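You operate a simulated robot arm through the tools that you are given. There is no shell and no other tool. Be economical: measure what you need, move in short steps, check, and stop when the job is done.

Carry out the task below with a simulated robot arm. There is one attempt and no reset: what you move stays moved.

TASK
Rub the scuff off the brown loafer with shoe cream.
Fine: use the round brush; stand it back in its hole and put the jar's lid back on.

It is judged by the outcome, as a careful person would: the job done as asked, and still so three seconds after it is handed in. It fails if anything else is knocked over, pushed out of place, dropped, spilled or broken.

THE ROBOT
A 7-joint arm with a two-finger parallel gripper, fixed in place. Base frame: the origin is at the foot of the arm, x ahead of it, y to its left, z up; the work surface is at about z = 800. Lengths are in mm, angles in degrees, forces in N, time in s.
With the tool pointing down near the work surface it reaches from about 240 to 680 mm from the base axis. Its first joint turns from -66.0 to 66.0 degrees. Payload 2.4 kg.
Tool frame: the origin (TCP) lies between the finger pads and is the grasp point; the fingertips stand 30 mm ahead of it; z points along the fingers, y is the line along which they close. The gripper opens to 94 mm. The fingers are 28 mm wide and 10 mm thick; the gripper's body (50 by 96 mm) begins 55 mm behind the TCP.
Orientation is that of the tool frame in the base frame, as [roll, pitch, yaw] about the fixed x, y, z axes, in that order (R = Rz(yaw) Ry(pitch) Rx(roll)). With the fingers straight down and closing along the base's y, the tool's x points along the base's -x, its y along +y and its z along -z.

THE INTERFACE
- The arm moves only by the tool step_arm. Its argument "plan" is a list of rows, each a list of 2 entries, a list of its own where there are three numbers: the shift along the base's x, y, z in units of 400 mm (1.0 is 400 mm), then the turn, a rotation vector about the base's x, y, z in units of 45 degrees (1.0 is 45 degrees). In form: [[[dx, dy, dz], [rx, ry, rz]], ...]. A call has 1 to 8 rows; each row is the pose to reach, as a shift and turn from the pose commanded when the call began. "gripper" is the closure, from 0 (fully open) to 1 (shut), set as the call begins (left out, the last holds). A call with a number of a shift or a turn outside -1 to 1 is refused whole. A row lasts 0.2 s, in which the tool goes at most 50 mm and 8.6 degrees; a call with a longer step from one row to the next is refused whole, and so is a gripper value outside its range. A pose out of reach is approached as far as the arm can. The call stops where the force on the tool passes 70 N (or 10 N more than at its start, if that is more) or the arm is blocked; 0.2 s more then pass. The fingers move at their own pace (about 153 mm/s each) and stop on an object; they squeeze with about 43 N. The grip force told is the motor's: it shows also when the fingers shut on nothing. Time passes only in rows, and 0.2 s behind the last, so rows that repeat a pose let the fingers close. It gives the time, the measured TCP pose, the force on the tool (base axes), the opening and the grip force at its end, in the units of the frame above (readings bear some noise), and new pictures: "show" is both (left out), scene, wrist or none.
- Cameras (640 x 400 px; columns grow to the right, rows downward): "scene" is fixed at [27.9, 462.6, 1462.3]; the picture's right is [-0.84, -0.54, 0.00], its down [-0.22, 0.34, -0.92] and it looks along [0.49, -0.77, -0.40] (base axes); focal length 324 px, centre (320, 200). "wrist" rides on the gripper at [-37, 0, -58] in the tool frame; the picture's right is [0.00, -1.00, 0.00], its down [0.97, 0.00, -0.24] and it looks along [0.24, 0.00, 0.97] (tool axes); focal length 218 px, centre (320, 200).
- probe_pixels(camera, pixels): for up to 12 pixels [column, row] of the newest picture of that camera ("zoom" is the newest enlarged one), the place [x, y, z] in the base frame of the surface seen there, good to about 2 mm. No time passes.
- enlarge(camera, box): a new picture of the part [left, top, right, bottom] of that camera's present view, enlarged. No time passes.
- finish_job(): hands the job in; it is judged then, once.

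Work in short steps. Measure before you move; look again where a grasp or a placing could have gone wrong, and mend it. You have 80 turns and 120 pictures in all, the two below and enlarged ones among them. Open the gripper and draw the arm clear of the work before you hand the job in, unless the task says otherwise; then end with one line.

The tools are called after "Emit:" as a command line: name --argument value ..., lists and objects as JSON in quotes. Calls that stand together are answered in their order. step_arm: Moves the arm, as the interface text tells. Its arguments: {"type":"object","properties":{"plan":{"type":"array","items":{"type":"array"}},"gripper":{"type":"number"},"show":{"type":"string","enum":["both","scene","wrist","none"]}},"required":["plan"]} The other tools are called the same way: probe_pixels (camera, pixels) gives the place of the surface under pixels of a picture; enlarge (camera, box) takes an enlarged picture of a part of a camera's view; finish_job () hands the job in.

At the start:

```text
clock: 0.0
ee_pos: [422.4, -174.8, 1268.3]
orientation: [-180.0, 0.1, 180.0]
force: [-0.8, -0.2, 0.2]
gripper_width: 93.9
grasp_force: 0.0
```

scene: 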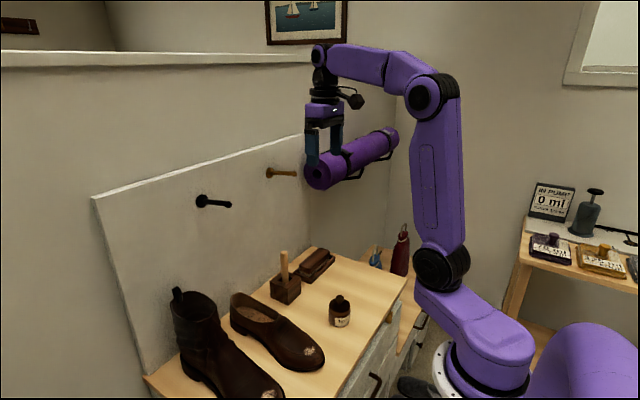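
wrist: 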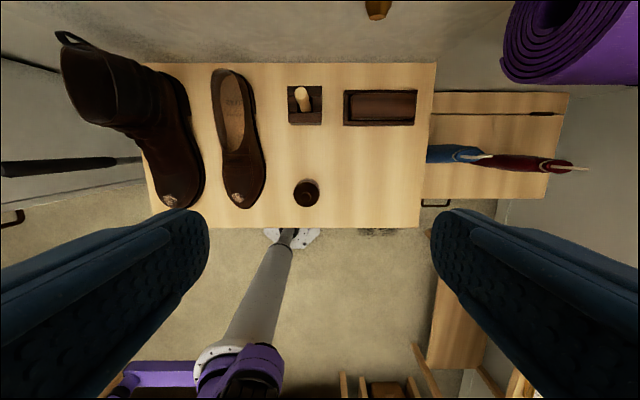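

I'll look closer at the items on the bench.

Emit:
enlarge --camera "scene" --box '[160, 230, 420, 400]'

Emit:
enlarge --camera "wrist" --box '[140, 50, 440, 238]'

Emit:
probe_pixels --camera "wrist" --pixels '[[301, 95], [304, 118], [306, 192], [306, 181], [240, 198], [240, 165], [380, 105], [316, 98], [350, 180], [172, 198], [228, 80], [260, 130]]'

```text
2.35 times, centred on (290, 315) of scene
```

zoom: 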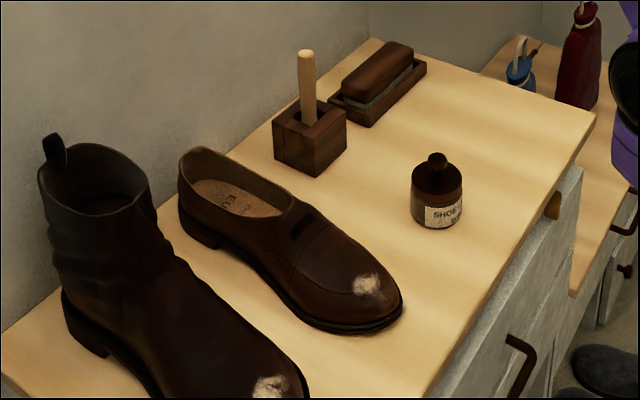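

```text
2.13 times, centred on (290, 144) of wrist
```

zoom: 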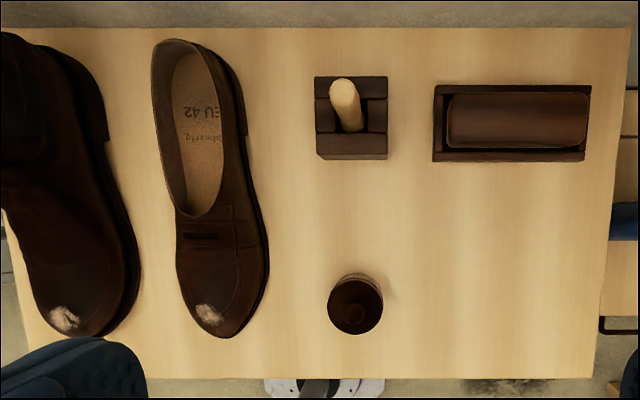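

```text
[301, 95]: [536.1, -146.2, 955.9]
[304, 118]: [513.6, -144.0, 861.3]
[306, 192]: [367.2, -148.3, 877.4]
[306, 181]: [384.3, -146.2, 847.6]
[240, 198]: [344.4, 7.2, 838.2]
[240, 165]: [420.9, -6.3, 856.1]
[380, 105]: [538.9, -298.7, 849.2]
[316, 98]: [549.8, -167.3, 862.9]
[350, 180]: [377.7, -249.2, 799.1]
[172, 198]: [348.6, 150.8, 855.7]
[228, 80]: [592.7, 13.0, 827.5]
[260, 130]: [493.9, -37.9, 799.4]
```

Emit:
probe_pixels --camera "zoom" --pixels '[[341, 88], [350, 125], [318, 100], [384, 100], [318, 78], [384, 78], [318, 135], [384, 135], [355, 314], [333, 300], [378, 300], [355, 285]]'

Emit:
enlarge --camera "scene" --box '[260, 240, 370, 335]'

```text
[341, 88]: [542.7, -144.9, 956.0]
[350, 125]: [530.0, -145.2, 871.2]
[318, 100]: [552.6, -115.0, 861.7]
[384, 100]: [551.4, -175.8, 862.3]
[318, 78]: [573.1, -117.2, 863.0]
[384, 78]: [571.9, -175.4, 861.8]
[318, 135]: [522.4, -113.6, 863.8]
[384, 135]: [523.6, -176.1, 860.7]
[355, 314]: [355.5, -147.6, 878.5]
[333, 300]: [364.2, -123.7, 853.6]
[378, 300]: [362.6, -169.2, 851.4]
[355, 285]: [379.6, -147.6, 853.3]
```

```text
4.21 times, centred on (315, 288) of scene
```

zoom: 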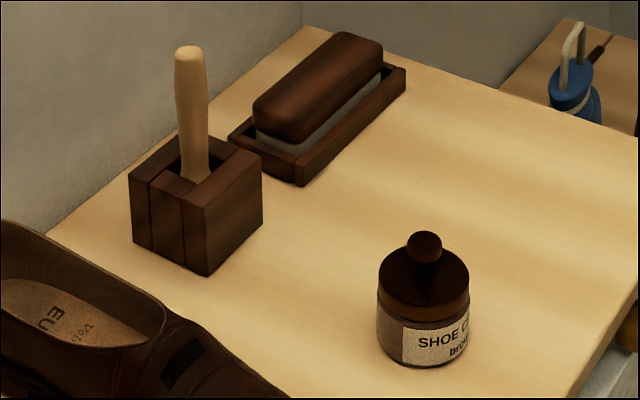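

Emit:
probe_pixels --camera "scene" --pixels '[[228, 206], [200, 201], [295, 174], [320, 185], [395, 140], [345, 180], [210, 300], [178, 295]]'

Emit:
step_arm --plan '[[[-0.02, 0.01, -0.1], [0, 0, 0]], [[-0.04, 0.02, -0.2], [0, 0, 0]], [[-0.06, 0.03, -0.3], [0, 0, 0]], [[-0.08, 0.04, -0.4], [0, 0, 0]], [[-0.1, 0.05, -0.5], [0, 0, 0]], [[-0.12, 0.06, -0.6], [0, 0, 0]], [[-0.153, 0.07, -0.7], [0, 0, 0]], [[-0.153, 0.07, -0.745], [0, 0, 0]]]' --gripper 0

```text
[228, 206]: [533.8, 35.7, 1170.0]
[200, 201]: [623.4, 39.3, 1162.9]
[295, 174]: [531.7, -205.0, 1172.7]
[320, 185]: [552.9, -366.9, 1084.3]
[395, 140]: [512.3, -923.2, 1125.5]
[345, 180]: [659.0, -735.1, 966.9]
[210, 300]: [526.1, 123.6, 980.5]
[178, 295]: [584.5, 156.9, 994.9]
```

```text
clock: 1.8
ee_pos: [359.9, -145.5, 969.1]
orientation: [-180.0, 0.0, -179.9]
force: [0.1, 0.0, 0.4]
gripper_width: 94.0
grasp_force: 0.1
```

scene: 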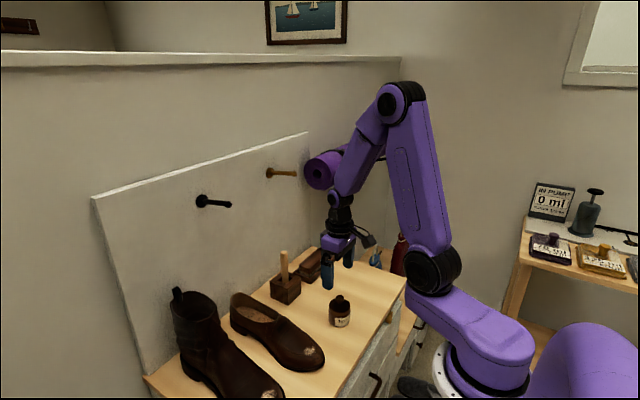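
wrist: 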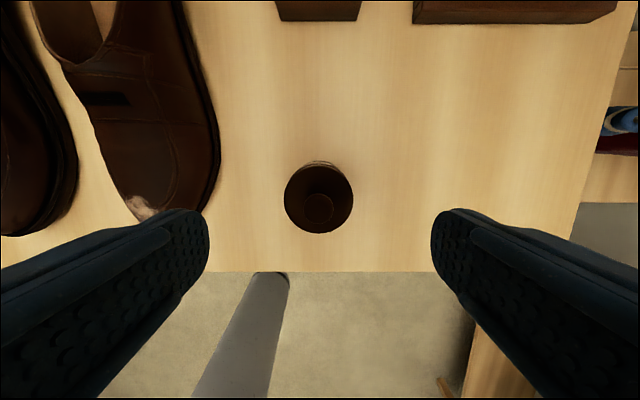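

Emit:
enlarge --camera "wrist" --box '[270, 150, 370, 250]'

Emit:
probe_pixels --camera "wrist" --pixels '[[319, 207], [319, 197], [319, 219], [307, 208], [331, 208], [288, 196], [349, 196], [319, 168], [319, 229], [319, 163], [140, 205], [150, 212]]'

```text
4.00 times, centred on (320, 200) of wrist
```

zoom: 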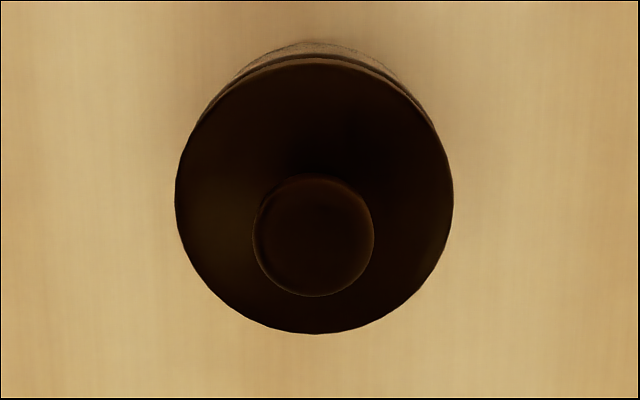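

```text
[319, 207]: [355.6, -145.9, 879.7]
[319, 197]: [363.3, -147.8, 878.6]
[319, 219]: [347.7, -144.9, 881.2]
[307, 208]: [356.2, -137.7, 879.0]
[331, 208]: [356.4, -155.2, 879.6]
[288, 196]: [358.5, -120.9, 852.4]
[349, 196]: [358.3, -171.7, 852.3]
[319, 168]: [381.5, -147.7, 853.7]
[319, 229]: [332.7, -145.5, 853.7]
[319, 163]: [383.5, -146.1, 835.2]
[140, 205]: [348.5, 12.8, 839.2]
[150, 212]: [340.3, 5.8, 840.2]
```

Knob centre is about (356,-146), top z 880; lid top 853. I lower so the fingertips stop just above the lid.

Emit:
step_arm --plan '[[[-0.01, 0, -0.1], [0, 0, 0]], [[-0.01, 0, -0.17], [0, 0, 0]], [[-0.01, 0, -0.2075], [0, 0, 0]]]' --gripper 0 --show "none"

Emit:
step_arm --plan '[[[0, 0, 0], [0, 0, 0]], [[0, 0, 0], [0, 0, 0]], [[0, 0, 0], [0, 0, 0]]]' --gripper 1

```text
clock: 2.6
ee_pos: [357.7, -146.5, 885.8]
orientation: [180.0, 0.1, 180.0]
force: [-0.5, 0.0, -1.1]
gripper_width: 93.9
grasp_force: 0.1
```

```text
clock: 3.4
ee_pos: [358.0, -146.7, 885.7]
orientation: [-180.0, 0.0, 180.0]
force: [0.4, 1.1, -0.3]
gripper_width: 18.7
grasp_force: 43.1
```

scene: 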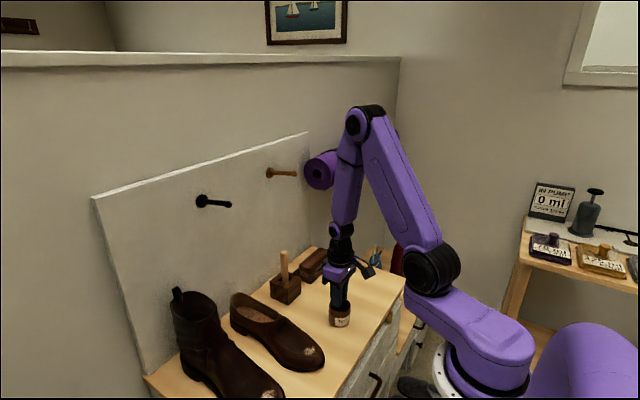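
wrist: 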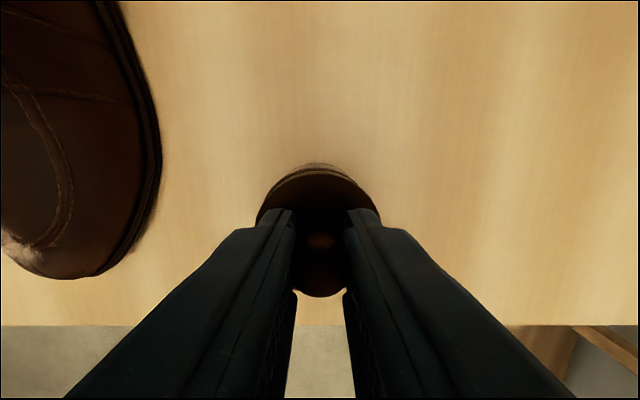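

Knob held (18.7 mm). Lift a little to see whether the lid is loose or threaded.

Emit:
step_arm --plan '[[[0, 0, 0.005], [0, 0, 0]], [[0, 0, 0.01], [0, 0, 0]], [[0, 0, 0.02], [0, 0, 0]], [[0, 0, 0.02], [0, 0, 0]]]' --show "none"

Emit:
enlarge --camera "scene" --box '[300, 270, 380, 340]'

```text
clock: 4.4
ee_pos: [356.9, -147.1, 894.0]
orientation: [-179.9, -0.1, 180.0]
force: [-0.6, -0.1, -0.3]
gripper_width: 18.7
grasp_force: 43.1
```

```text
5.71 times, centred on (340, 305) of scene
```

zoom: 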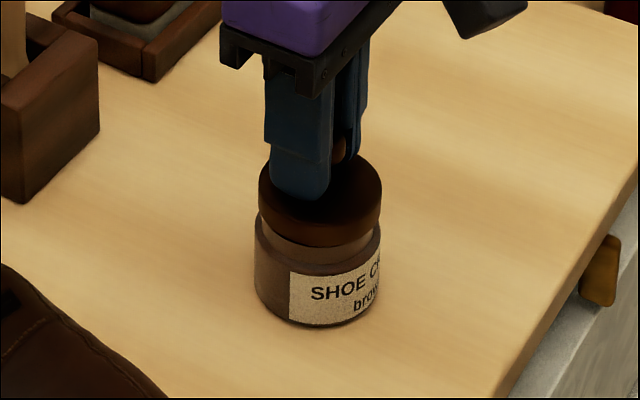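

The lid lifts free and the jar stays. I carry it to open bench at about (400,-250).

Emit:
step_arm --plan '[[[0, 0, 0.1], [0, 0, 0]], [[0, 0, 0.15], [0, 0, 0]], [[0.05, -0.08, 0.15], [0, 0, 0]], [[0.1, -0.17, 0.15], [0, 0, 0]], [[0.1, -0.26, 0.15], [0, 0, 0]], [[0.1, -0.26, 0.05], [0, 0, 0]], [[0.1, -0.26, -0.03], [0, 0, 0]], [[0.1, -0.26, -0.08], [0, 0, 0]]]'

Emit:
enlarge --camera "scene" --box '[300, 230, 420, 335]'

```text
clock: 6.2
ee_pos: [400.5, -250.5, 862.9]
orientation: [-179.9, -0.1, -179.9]
force: [-0.2, 0.8, -0.4]
gripper_width: 18.5
grasp_force: 43.6
```

scene: 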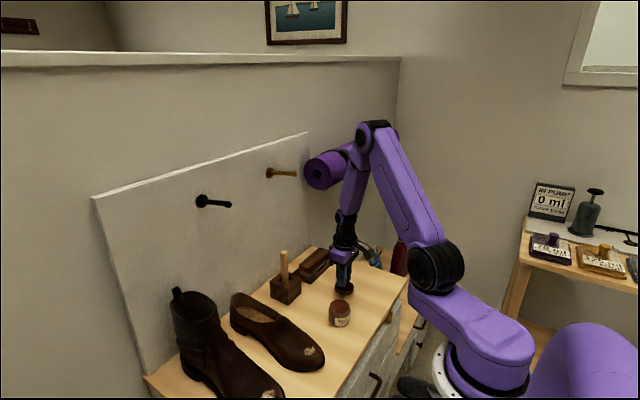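
wrist: 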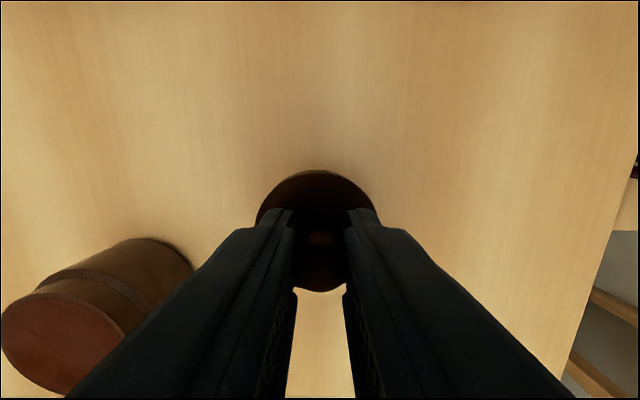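

```text
3.81 times, centred on (360, 282) of scene
```

zoom: 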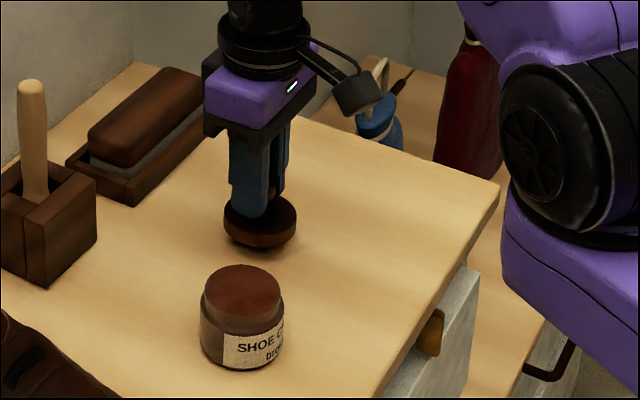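

Emit:
step_arm --plan '[[[0, 0, -0.02], [0, 0, 0]], [[0, 0, -0.03], [0, 0, 0]]]' --show "none"

Emit:
enlarge --camera "scene" --box '[320, 270, 370, 310]'

```text
clock: 6.8
ee_pos: [397.2, -250.2, 851.3]
orientation: [180.0, 0.1, -180.0]
force: [-0.1, 0.2, -0.4]
gripper_width: 18.3
grasp_force: 42.8
```

```text
10.00 times, centred on (345, 290) of scene
```

zoom: 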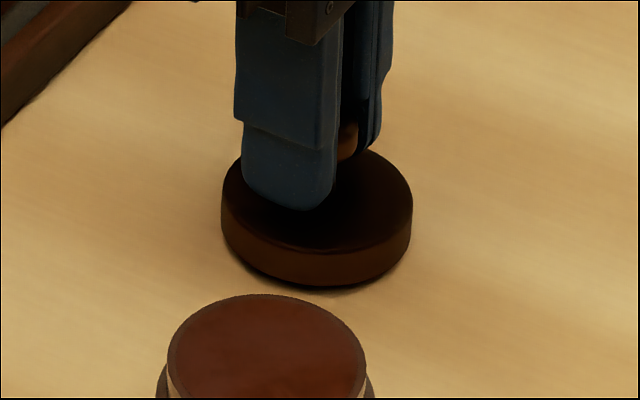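

Emit:
step_arm --plan '[[[0, 0, -0.003], [0, 0, 0]], [[0, 0, -0.006], [0, 0, 0]]]' --show "none"

Emit:
step_arm --plan '[[[0, 0, -0.003], [0, 0, 0]], [[0, 0, -0.006], [0, 0, 0]]]' --show "none"

```text
clock: 7.4
ee_pos: [397.0, -252.4, 849.0]
orientation: [180.0, -0.1, -179.9]
force: [0.4, -0.5, 0.1]
gripper_width: 18.5
grasp_force: 42.8
```

```text
clock: 8.0
ee_pos: [398.0, -251.5, 846.6]
orientation: [-179.8, -0.1, 179.9]
force: [-0.1, -0.5, -0.6]
gripper_width: 18.6
grasp_force: 42.4
```

Emit:
step_arm --plan '[[[0, 0, -0.0025], [0, 0, 0]], [[0, 0, -0.005], [0, 0, 0]]]' --show "none"

Emit:
enlarge --camera "scene" --box '[320, 270, 370, 310]'

```text
clock: 8.6
ee_pos: [397.3, -252.1, 844.7]
orientation: [180.0, 0.1, -179.9]
force: [-0.8, 1.1, -0.6]
gripper_width: 18.3
grasp_force: 43.3
```

```text
10.00 times, centred on (345, 290) of scene
```

zoom: 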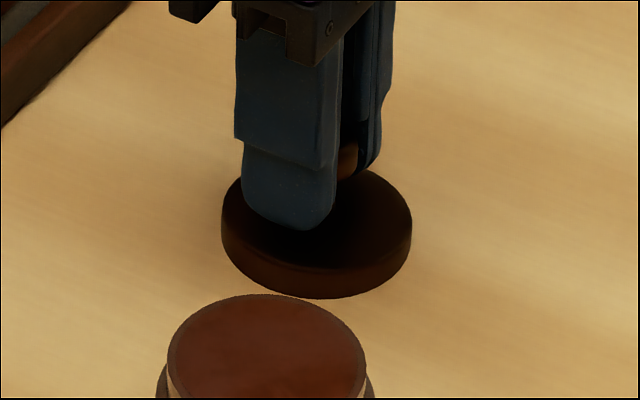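

Emit:
probe_pixels --camera "zoom" --pixels '[[330, 272], [330, 290], [330, 295], [330, 303], [400, 200]]'

Emit:
step_arm --plan '[[[0, 0, -0.0025], [0, 0, 0]], [[0, 0, -0.005], [0, 0, 0]]]' --show "none"

```text
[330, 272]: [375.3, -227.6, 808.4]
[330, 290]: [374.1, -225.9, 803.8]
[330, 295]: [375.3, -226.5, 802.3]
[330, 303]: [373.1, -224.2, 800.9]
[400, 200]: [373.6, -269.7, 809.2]
```

```text
clock: 9.2
ee_pos: [396.7, -251.9, 842.4]
orientation: [180.0, 0.0, -180.0]
force: [0.2, 0.7, -0.8]
gripper_width: 18.8
grasp_force: 42.9
```

Emit:
step_arm --plan '[[[0, 0, -0.0025], [0, 0, 0]], [[0, 0, -0.0025], [0, 0, 0]]]' --show "none"

```text
clock: 9.8
ee_pos: [396.7, -251.3, 842.6]
orientation: [-180.0, 0.1, 180.0]
force: [-0.8, 0.6, 1.3]
gripper_width: 18.5
grasp_force: 43.5
```

Descent has stalled at 842.5, so the lid is on the bench; release and rise.

Emit:
step_arm --plan '[[[0, 0, 0], [0, 0, 0]], [[0, 0, 0], [0, 0, 0]], [[0, 0, 0.1], [0, 0, 0]], [[0, 0, 0.2], [0, 0, 0]], [[0, 0, 0.3], [0, 0, 0]], [[0.05, 0.05, 0.4], [0, 0, 0]]]' --gripper 0

Emit:
enlarge --camera "scene" --box '[300, 230, 420, 335]'

```text
clock: 11.2
ee_pos: [416.0, -229.9, 1003.7]
orientation: [180.0, -0.1, 179.9]
force: [-0.1, -0.4, 0.6]
gripper_width: 93.8
grasp_force: 0.0
```

scene: 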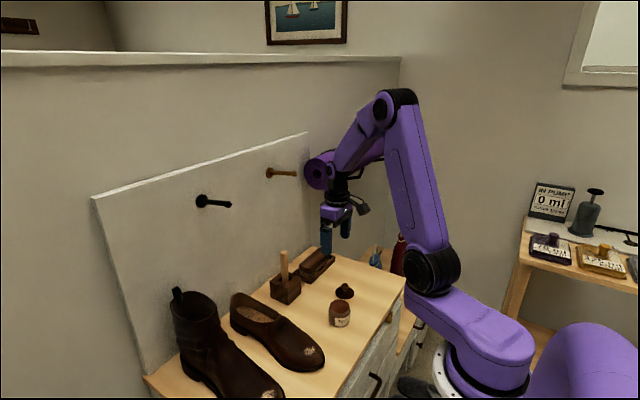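
wrist: 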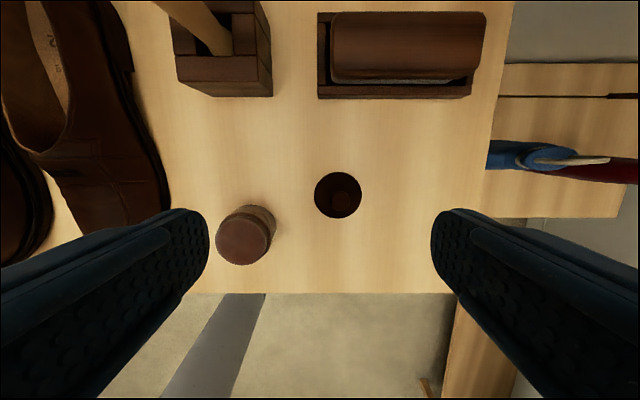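

```text
3.81 times, centred on (360, 282) of scene
```

zoom: 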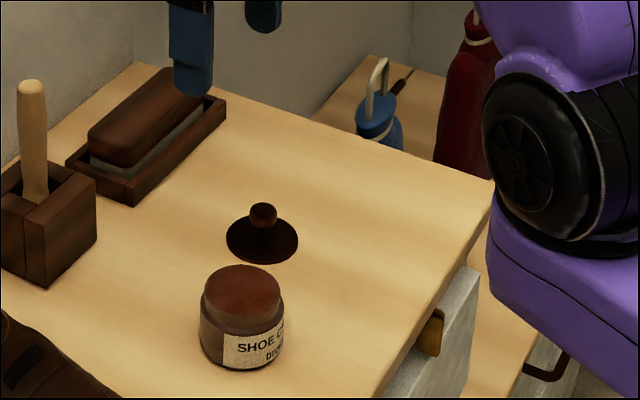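

Emit:
step_arm --plan '[[[0.06, 0.1, 0.02], [0, 0, 0]], [[0.11, 0.2, 0.02], [0, 0, 0]]]' --show "wrist"

Emit:
probe_pixels --camera "scene" --pixels '[[268, 172], [275, 171], [285, 172], [295, 173], [340, 306], [334, 306], [346, 306], [340, 301]]'

Emit:
enlarge --camera "scene" --box '[262, 240, 312, 310]'

```text
clock: 11.8
ee_pos: [460.4, -150.6, 1011.1]
orientation: [-180.0, 0.0, 180.0]
force: [0.1, -0.5, -0.2]
gripper_width: 93.9
grasp_force: 0.0
```

wrist: 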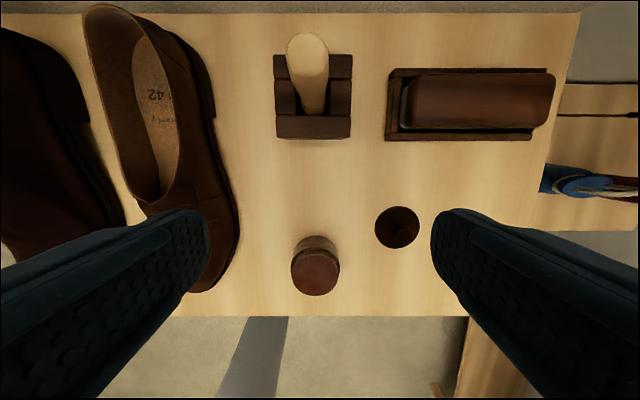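

```text
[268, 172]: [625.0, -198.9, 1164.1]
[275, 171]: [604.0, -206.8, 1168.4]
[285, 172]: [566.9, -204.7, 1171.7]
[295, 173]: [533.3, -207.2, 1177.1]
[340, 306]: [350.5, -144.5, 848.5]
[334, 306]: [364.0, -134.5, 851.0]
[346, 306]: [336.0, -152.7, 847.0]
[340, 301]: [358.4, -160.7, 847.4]
```

```text
5.71 times, centred on (287, 275) of scene
```

zoom: 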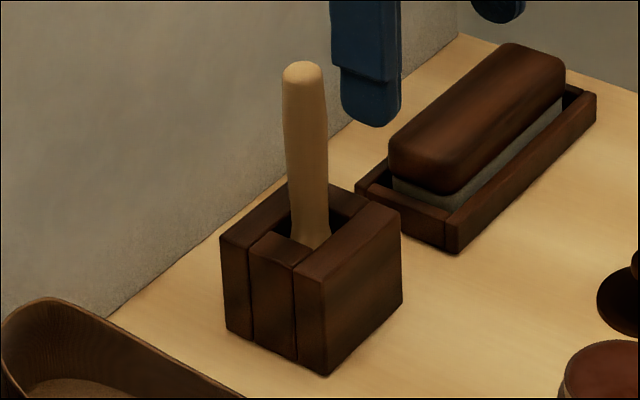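

Emit:
enlarge --camera "wrist" --box '[260, 20, 370, 150]'

Emit:
probe_pixels --camera "wrist" --pixels '[[308, 45], [308, 60], [290, 55], [327, 55], [314, 105], [314, 118], [282, 118], [345, 118], [314, 136], [280, 60], [350, 60], [338, 100]]'

```text
3.08 times, centred on (315, 85) of wrist
```

zoom: 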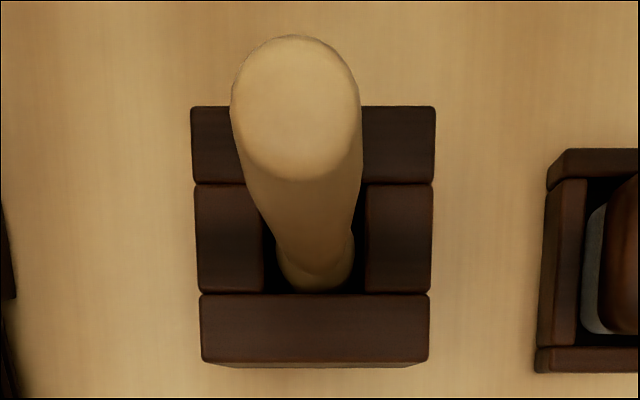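

```text
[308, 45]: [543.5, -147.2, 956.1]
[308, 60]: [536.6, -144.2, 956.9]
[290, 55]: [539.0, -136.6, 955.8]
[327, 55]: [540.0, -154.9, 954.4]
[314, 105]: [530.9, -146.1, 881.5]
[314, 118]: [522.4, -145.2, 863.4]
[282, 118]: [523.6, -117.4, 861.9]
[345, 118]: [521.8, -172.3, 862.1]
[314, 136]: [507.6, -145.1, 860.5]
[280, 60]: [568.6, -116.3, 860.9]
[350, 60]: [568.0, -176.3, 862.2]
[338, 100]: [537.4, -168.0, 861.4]
```

Handle is vertical at about (539,-146), top z 956, and the block top is 862. I lower to z 925, then slide forward so the open fingers straddle the handle.

Emit:
step_arm --plan '[[[0, 0.0115, -0.11], [0, 0, 0]], [[0, 0.0115, -0.215], [0, 0, 0]], [[0.1, 0.0115, -0.215], [0, 0, 0]], [[0.16, 0.0115, -0.215], [0, 0, 0]], [[0.1975, 0.0115, -0.215], [0, 0, 0]]]'

```text
clock: 13.0
ee_pos: [540.9, -144.5, 923.6]
orientation: [179.9, 0.0, -180.0]
force: [0.7, 1.1, 0.0]
gripper_width: 93.6
grasp_force: 0.0
```

scene: 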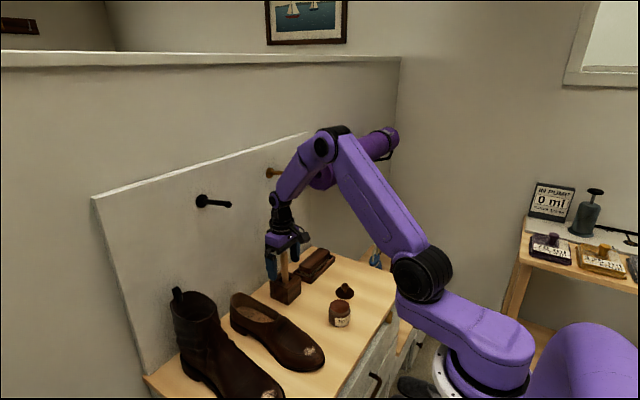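
wrist: 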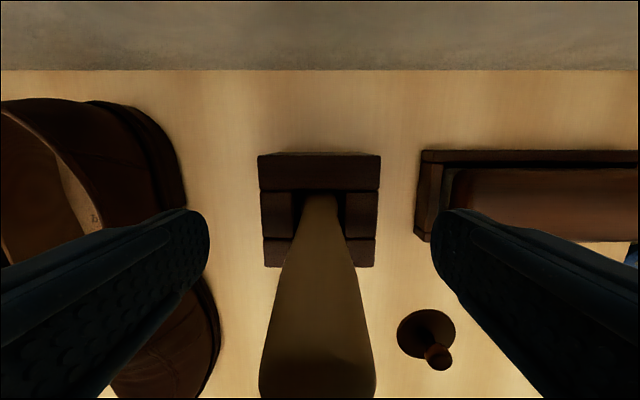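

Emit:
step_arm --plan '[[[0, 0, 0], [0, 0, 0]], [[0, 0, 0], [0, 0, 0]], [[0, 0, 0], [0, 0, 0]]]' --gripper 1

Emit:
enlarge --camera "scene" --box '[230, 130, 350, 310]'

```text
clock: 13.8
ee_pos: [540.5, -145.8, 922.5]
orientation: [-179.9, 0.0, -180.0]
force: [0.7, 0.7, 2.5]
gripper_width: 20.6
grasp_force: 43.2
```

scene: 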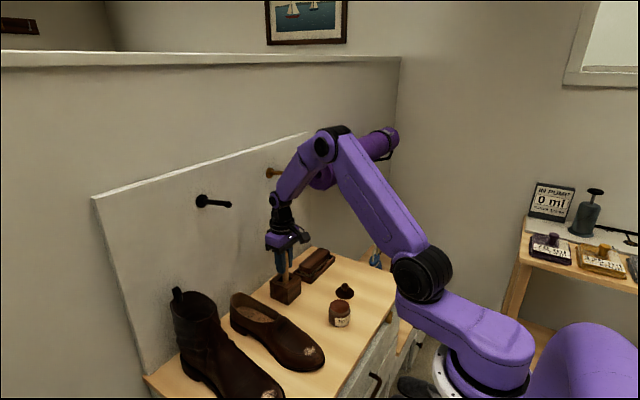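
wrist: 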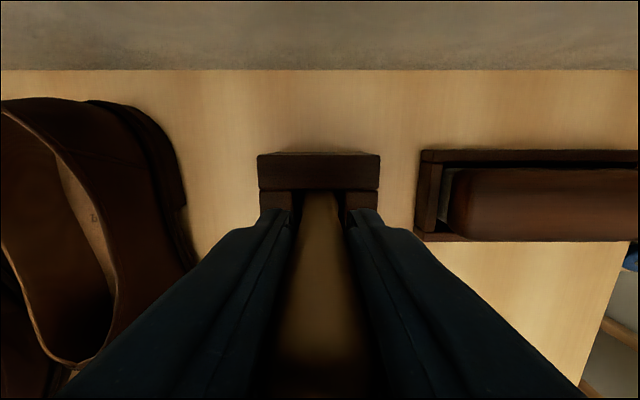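

```text
2.22 times, centred on (290, 220) of scene
```

zoom: 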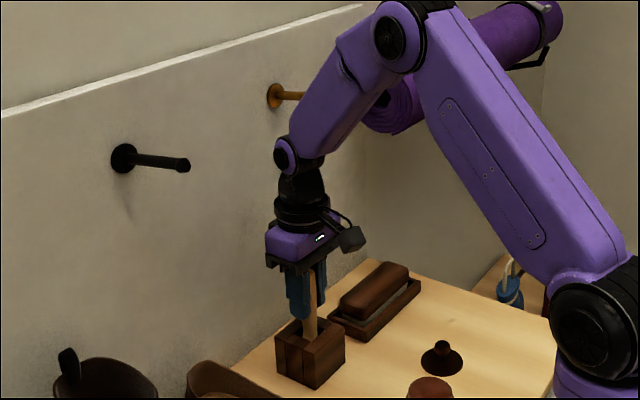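

Handle gripped (20.6 mm). Lift straight up 40 mm and check.

Emit:
step_arm --plan '[[[0, 0, 0.025], [0, 0, 0]], [[0, 0, 0.06], [0, 0, 0]], [[0, 0, 0.1], [0, 0, 0]]]' --show "wrist"

Emit:
enlarge --camera "scene" --box '[230, 130, 350, 310]'

```text
clock: 14.6
ee_pos: [540.3, -144.9, 962.3]
orientation: [179.9, 0.0, -179.9]
force: [-0.3, 0.0, -0.4]
gripper_width: 20.8
grasp_force: 43.0
```

wrist: 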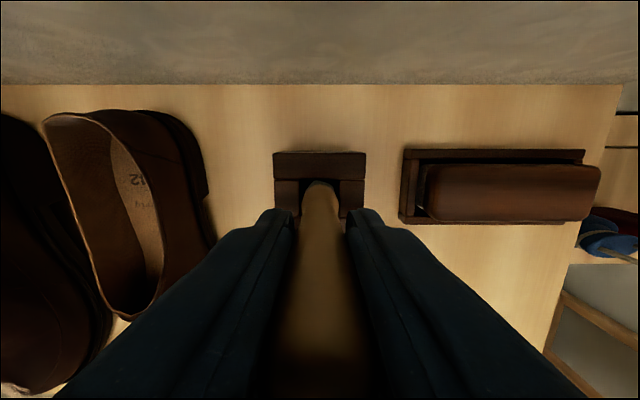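

```text
2.22 times, centred on (290, 220) of scene
```

zoom: 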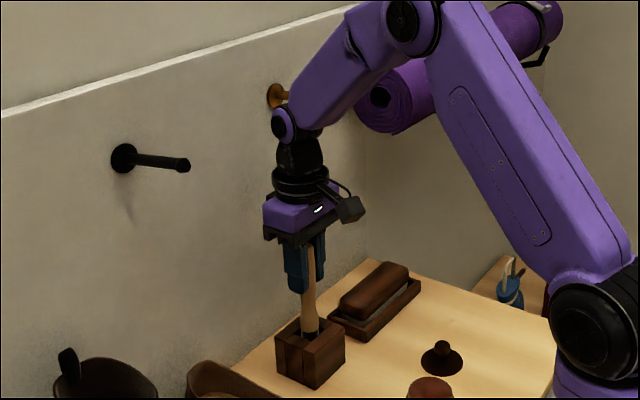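

Emit:
probe_pixels --camera "zoom" --pixels '[[283, 125], [300, 100], [340, 80], [312, 150], [275, 97], [288, 95], [310, 325]]'

Emit:
step_arm --plan '[[[0, 0, 0.025], [0, 0, 0]], [[0, 0, 0.05], [0, 0, 0]]]' --show "wrist"

Emit:
enlarge --camera "scene" --box '[230, 200, 350, 320]'

```text
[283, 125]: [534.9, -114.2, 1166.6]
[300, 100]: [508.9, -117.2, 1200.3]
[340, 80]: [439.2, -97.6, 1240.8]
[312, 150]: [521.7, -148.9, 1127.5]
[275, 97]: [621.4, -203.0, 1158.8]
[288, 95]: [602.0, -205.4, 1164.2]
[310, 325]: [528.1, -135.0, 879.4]
```

```text
clock: 15.2
ee_pos: [539.1, -146.1, 983.8]
orientation: [-179.9, -0.1, 180.0]
force: [0.0, 0.0, 0.0]
gripper_width: 20.8
grasp_force: 43.0
```

wrist: 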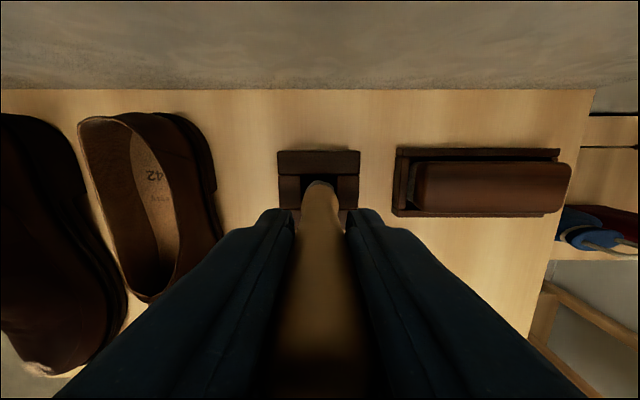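

```text
3.33 times, centred on (290, 260) of scene
```

zoom: 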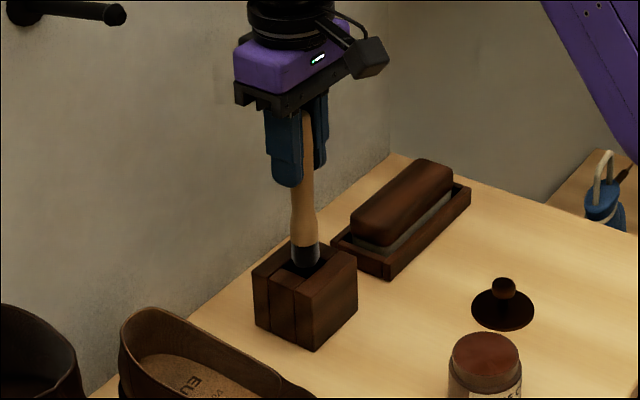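

The link passes the peg with ~20 mm clearance. The ferrule has emerged; keep lifting.

Emit:
step_arm --plan '[[[0, 0, 0.04], [0, 0, 0]], [[0, 0, 0.08], [0, 0, 0]]]' --show "none"

Emit:
enlarge --camera "scene" --box '[230, 130, 350, 310]'

```text
clock: 15.8
ee_pos: [540.3, -145.7, 1016.4]
orientation: [179.9, -0.1, 180.0]
force: [0.3, 0.1, 0.4]
gripper_width: 20.7
grasp_force: 42.6
```

```text
2.22 times, centred on (290, 220) of scene
```

zoom: 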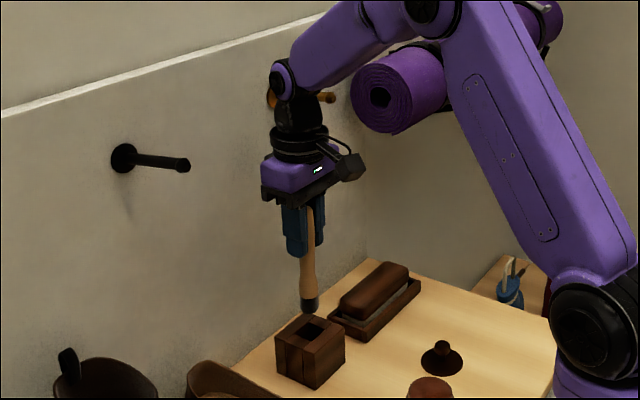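

Emit:
enlarge --camera "scene" --box '[270, 240, 310, 300]'

```text
6.67 times, centred on (290, 270) of scene
```

zoom: 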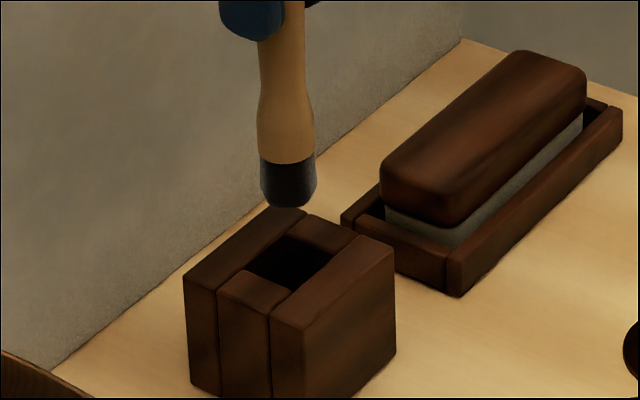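

Emit:
probe_pixels --camera "zoom" --pixels '[[287, 200], [287, 168], [287, 155], [268, 185], [308, 185], [287, 204], [300, 232], [330, 255], [250, 268], [290, 292], [262, 280], [310, 265]]'

```text
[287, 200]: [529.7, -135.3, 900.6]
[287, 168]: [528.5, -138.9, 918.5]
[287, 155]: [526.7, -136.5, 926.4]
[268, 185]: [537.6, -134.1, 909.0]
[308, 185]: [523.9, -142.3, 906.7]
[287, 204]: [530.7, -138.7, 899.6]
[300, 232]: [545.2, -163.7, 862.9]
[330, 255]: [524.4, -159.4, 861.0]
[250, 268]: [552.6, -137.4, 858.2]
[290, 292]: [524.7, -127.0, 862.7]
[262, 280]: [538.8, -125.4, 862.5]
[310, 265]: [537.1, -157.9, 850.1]
```

Brush tip sits 117.5 mm below the TCP (z≈899 now). I carry it back over the jar at (357,-146).

Emit:
step_arm --plan '[[[-0.1, 0, 0], [0, 0, 0]], [[-0.2, 0, 0], [0, 0, 0]], [[-0.3, 0, 0], [0, 0, 0]], [[-0.4, 0, 0], [0, 0, 0]], [[-0.459, 0, 0], [0, 0, 0]], [[-0.459, 0, -0.05], [0, 0, 0]], [[-0.459, 0, -0.09], [0, 0, 0]]]'

Emit:
enlarge --camera "scene" --box '[310, 260, 370, 335]'

```text
clock: 17.4
ee_pos: [355.5, -145.9, 979.4]
orientation: [-179.9, 0.0, 180.0]
force: [-0.8, -0.3, 0.1]
gripper_width: 20.4
grasp_force: 42.7
```

scene: 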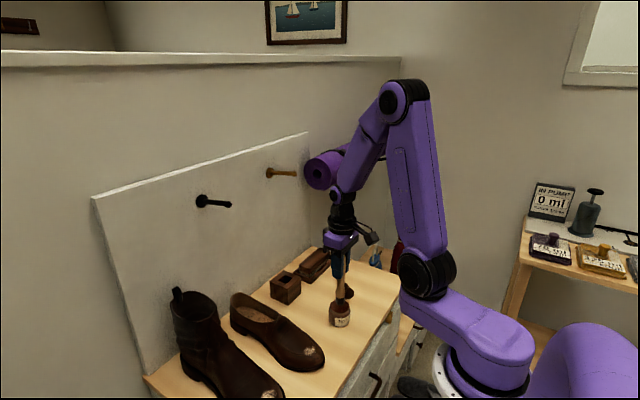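
wrist: 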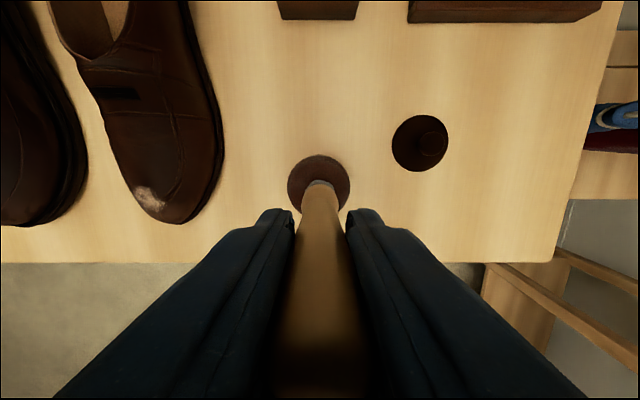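

```text
5.33 times, centred on (340, 298) of scene
```

zoom: 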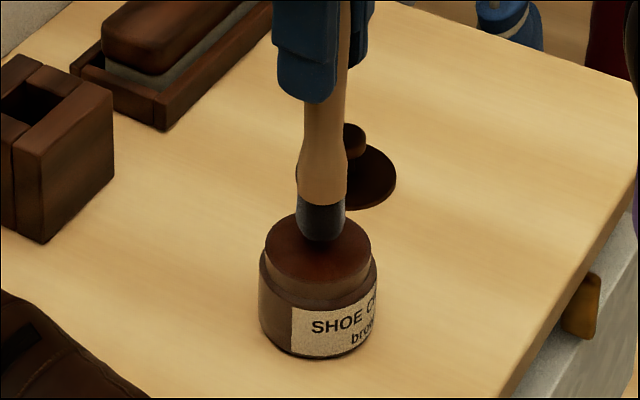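

Brush is centred on the cream. Lower gently into it.

Emit:
step_arm --plan '[[[0, 0, -0.02], [0, 0, 0]], [[0, 0, -0.033], [0, 0, 0]]]' --show "none"

Emit:
step_arm --plan '[[[0, 0, -0.004], [0, 0, 0]], [[0, 0, -0.007], [0, 0, 0]]]' --show "none"

Emit:
enlarge --camera "scene" --box '[310, 260, 370, 335]'

```text
clock: 18.0
ee_pos: [355.2, -147.7, 967.8]
orientation: [-180.0, 0.2, -180.0]
force: [-4.3, 3.8, 33.5]
gripper_width: 20.8
grasp_force: 43.0
```

```text
clock: 18.6
ee_pos: [357.2, -148.2, 964.6]
orientation: [-179.9, 0.3, 180.0]
force: [2.3, 4.8, 41.5]
gripper_width: 20.7
grasp_force: 42.7
```

```text
5.33 times, centred on (340, 298) of scene
```

zoom: 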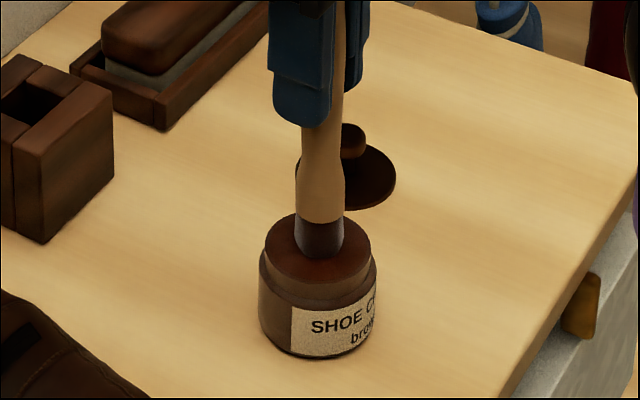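

Firm contact with the cream (41 N). Lift off and inspect the brush tip.

Emit:
step_arm --plan '[[[0, 0, 0.03], [0, 0, 0]], [[0, 0, 0.09], [0, 0, 0]], [[0, 0, 0.12], [0, 0, 0]]]' --show "none"

Emit:
enlarge --camera "scene" --box '[310, 250, 370, 335]'

```text
clock: 19.4
ee_pos: [357.3, -145.6, 1010.3]
orientation: [180.0, 0.0, 180.0]
force: [-0.1, 0.4, -0.1]
gripper_width: 20.6
grasp_force: 42.8
```

```text
4.71 times, centred on (340, 292) of scene
```

zoom: 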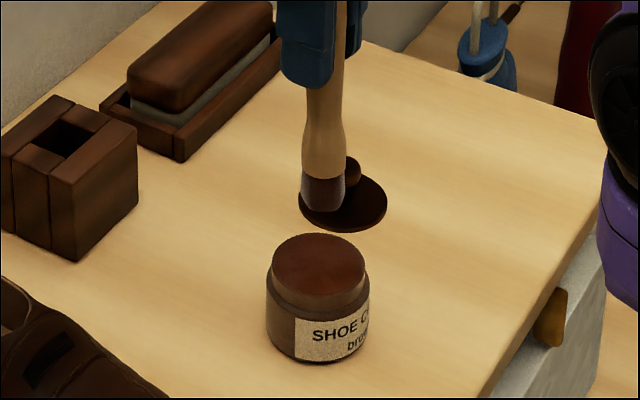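

Bristle tip is now brown. Measure tip offset and jar position, and the scuff.

Emit:
probe_pixels --camera "zoom" --pixels '[[322, 206], [322, 180], [320, 265], [290, 255], [360, 265]]'

Emit:
enlarge --camera "scene" --box '[270, 320, 340, 380]'

```text
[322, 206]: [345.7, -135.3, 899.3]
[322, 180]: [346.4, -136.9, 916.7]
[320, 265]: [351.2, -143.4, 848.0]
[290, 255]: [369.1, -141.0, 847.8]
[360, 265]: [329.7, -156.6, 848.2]
```

```text
6.67 times, centred on (305, 350) of scene
```

zoom: 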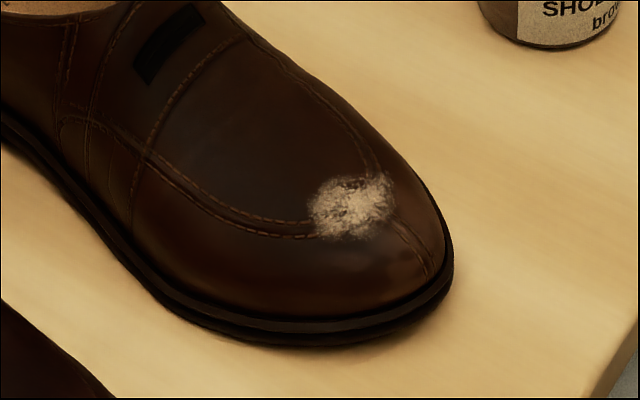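

Emit:
probe_pixels --camera "zoom" --pixels '[[350, 205], [315, 205], [390, 195], [350, 180], [350, 235], [375, 225], [325, 185], [430, 240], [350, 270], [280, 205], [350, 150], [440, 290]]'

```text
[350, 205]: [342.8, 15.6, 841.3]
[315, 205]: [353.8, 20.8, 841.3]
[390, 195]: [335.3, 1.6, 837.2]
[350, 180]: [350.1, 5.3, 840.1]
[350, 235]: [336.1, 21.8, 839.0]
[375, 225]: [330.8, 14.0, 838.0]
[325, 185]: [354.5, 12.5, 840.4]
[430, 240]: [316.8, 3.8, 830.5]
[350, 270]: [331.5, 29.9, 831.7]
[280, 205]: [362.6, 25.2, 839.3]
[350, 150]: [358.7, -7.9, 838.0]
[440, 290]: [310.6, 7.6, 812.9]
```

Scuff centre ≈ (343, 12, 841), about 24 mm across. Tip offset is now ~111 mm. Move over it and lower to just above.

Emit:
step_arm --plan '[[[-0.01, 0.1, 0], [0, 0, 0]], [[-0.02, 0.2, 0], [0, 0, 0]], [[-0.034, 0.3, 0], [0, 0, 0]], [[-0.034, 0.395, 0], [0, 0, 0]], [[-0.034, 0.395, -0.07], [0, 0, 0]], [[-0.034, 0.395, -0.124], [0, 0, 0]]]'

Emit:
enlarge --camera "scene" --box '[260, 310, 350, 390]'

```text
clock: 20.8
ee_pos: [342.3, 13.1, 961.3]
orientation: [180.0, 0.0, 180.0]
force: [-0.3, -0.2, -1.1]
gripper_width: 20.4
grasp_force: 43.1
```

scene: 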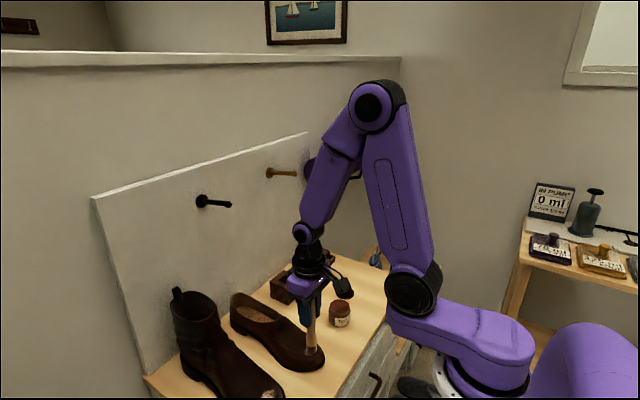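
wrist: 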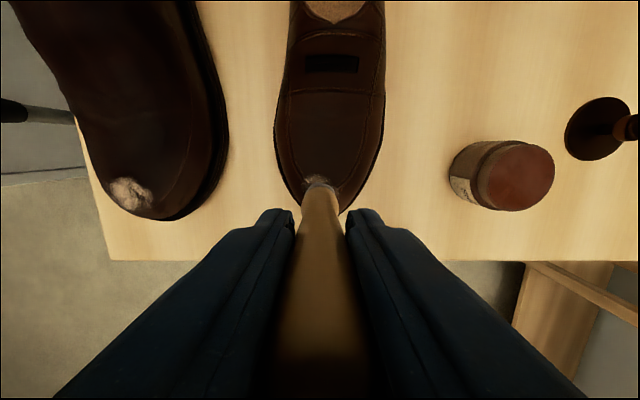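

```text
5.00 times, centred on (305, 350) of scene
```

zoom: 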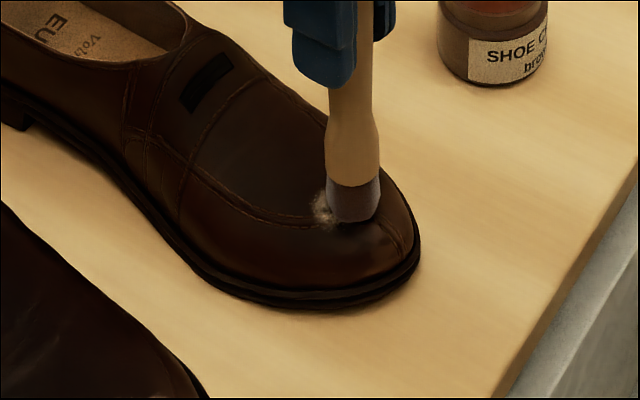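

Emit:
step_arm --plan '[[[0, 0, -0.01], [0, 0, 0]], [[0, 0, -0.0175], [0, 0, 0]]]' --show "none"

Emit:
step_arm --plan '[[[0, 0, -0.0025], [0, 0, 0]], [[0, 0, -0.0025], [0, 0, 0]]]' --show "none"

```text
clock: 21.4
ee_pos: [341.6, 11.9, 954.5]
orientation: [-180.0, 0.1, 180.0]
force: [-7.2, -1.3, 38.2]
gripper_width: 20.6
grasp_force: 43.2
```

```text
clock: 22.0
ee_pos: [343.1, 13.7, 952.7]
orientation: [179.9, 0.1, -180.0]
force: [-2.6, -0.4, 36.5]
gripper_width: 20.4
grasp_force: 43.4
```

Contact at ~37 N, more than needed; ease off a bit.

Emit:
step_arm --plan '[[[0, 0, 0.005], [0, 0, 0]], [[0, 0, 0.005], [0, 0, 0]]]' --show "none"

```text
clock: 22.6
ee_pos: [342.5, 11.3, 954.6]
orientation: [-179.9, -0.1, 180.0]
force: [-0.4, 0.5, -1.1]
gripper_width: 20.6
grasp_force: 42.5
```

Force drops to zero 2 mm up, so I press ~1 mm and rub in small strokes around the scuff.

Emit:
step_arm --plan '[[[0, 0, -0.003], [0, 0, 0]], [[0.012, 0, -0.003], [0, 0, 0]], [[0, 0.012, -0.0035], [0, 0, 0]], [[-0.012, 0, -0.005], [0, 0, 0]], [[0, -0.012, -0.0035], [0, 0, 0]], [[0.012, 0, -0.003], [0, 0, 0]], [[-0.012, 0, -0.005], [0, 0, 0]], [[0, 0, -0.003], [0, 0, 0]]]' --show "none"

Emit:
enlarge --camera "scene" --box '[260, 310, 350, 390]'

```text
clock: 24.4
ee_pos: [343.4, 13.5, 953.2]
orientation: [180.0, -0.2, 180.0]
force: [-4.0, 2.0, 4.5]
gripper_width: 20.2
grasp_force: 43.3
```

```text
5.00 times, centred on (305, 350) of scene
```

zoom: 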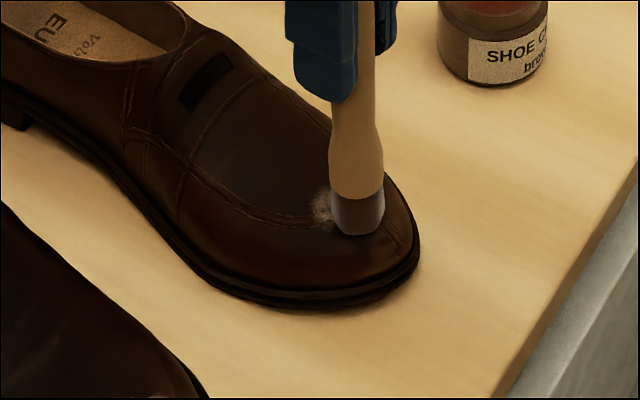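

The scuff is fading and the shoe hasn't moved. Continue, working more toward the +x/+y side.

Emit:
step_arm --plan '[[[0.012, 0.01, -0.001], [0, 0, 0]], [[0.026, 0.01, -0.001], [0, 0, 0]], [[0.012, 0.024, -0.0025], [0, 0, 0]], [[0.0, 0.01, -0.001], [0, 0, 0]], [[0.012, -0.004, -0.001], [0, 0, 0]], [[0.026, 0.01, -0.001], [0, 0, 0]], [[0.012, 0.02, -0.002], [0, 0, 0]], [[0, 0, 0], [0, 0, 0]]]' --show "none"

Emit:
step_arm --plan '[[[0, 0, 0.05], [0, 0, 0]], [[0, -0.1, 0.12], [0, 0, 0]], [[0, -0.2, 0.12], [0, 0, 0]]]' --show "none"

Emit:
enlarge --camera "scene" --box '[260, 290, 360, 390]'

```text
clock: 26.2
ee_pos: [342.7, 9.9, 954.0]
orientation: [180.0, 0.1, -180.0]
force: [0.4, 0.4, 0.2]
gripper_width: 20.6
grasp_force: 42.7
```

```text
clock: 27.0
ee_pos: [342.2, -69.4, 1002.3]
orientation: [-180.0, 0.0, 180.0]
force: [-0.3, -0.4, -0.1]
gripper_width: 20.7
grasp_force: 43.1
```

```text
4.00 times, centred on (310, 340) of scene
```

zoom: 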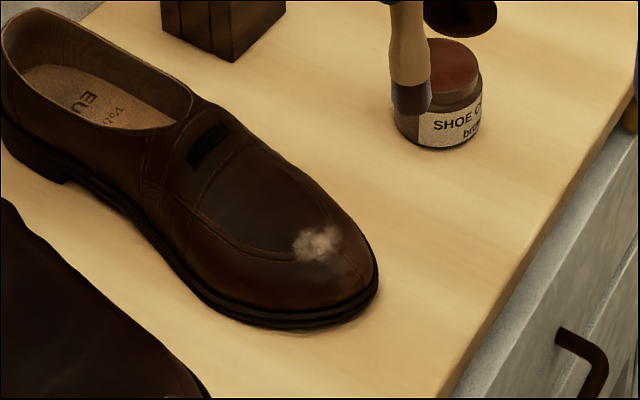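

Partly faded. Re-measure the tip and the remaining scuff before rubbing more.

Emit:
probe_pixels --camera "zoom" --pixels '[[412, 112], [412, 90], [318, 243], [298, 243], [338, 243], [318, 230], [318, 258]]'

```text
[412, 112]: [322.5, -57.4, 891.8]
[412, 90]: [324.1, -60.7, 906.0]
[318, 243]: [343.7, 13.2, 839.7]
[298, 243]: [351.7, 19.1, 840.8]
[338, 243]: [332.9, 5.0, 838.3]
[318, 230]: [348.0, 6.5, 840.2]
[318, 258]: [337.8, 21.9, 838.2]
```

Emit:
enlarge --camera "scene" --box '[300, 230, 400, 340]'

Emit:
enlarge --camera "wrist" --box '[240, 130, 400, 290]'

```text
3.64 times, centred on (350, 285) of scene
```

zoom: 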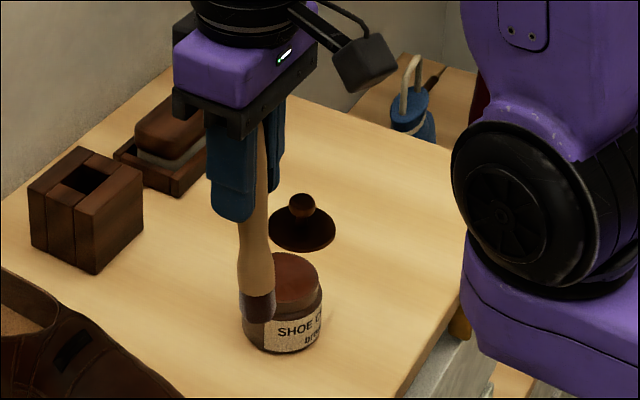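

```text
2.50 times, centred on (320, 210) of wrist
```

zoom: 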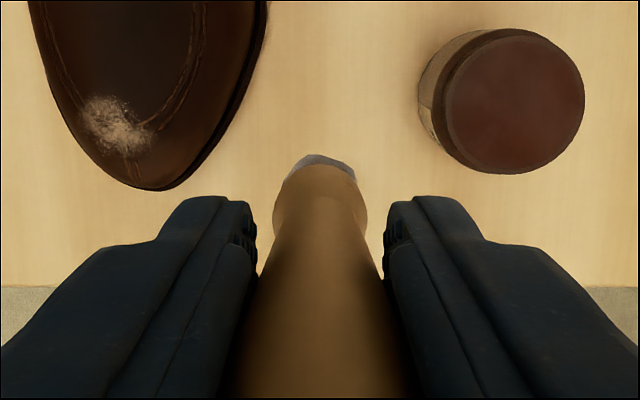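

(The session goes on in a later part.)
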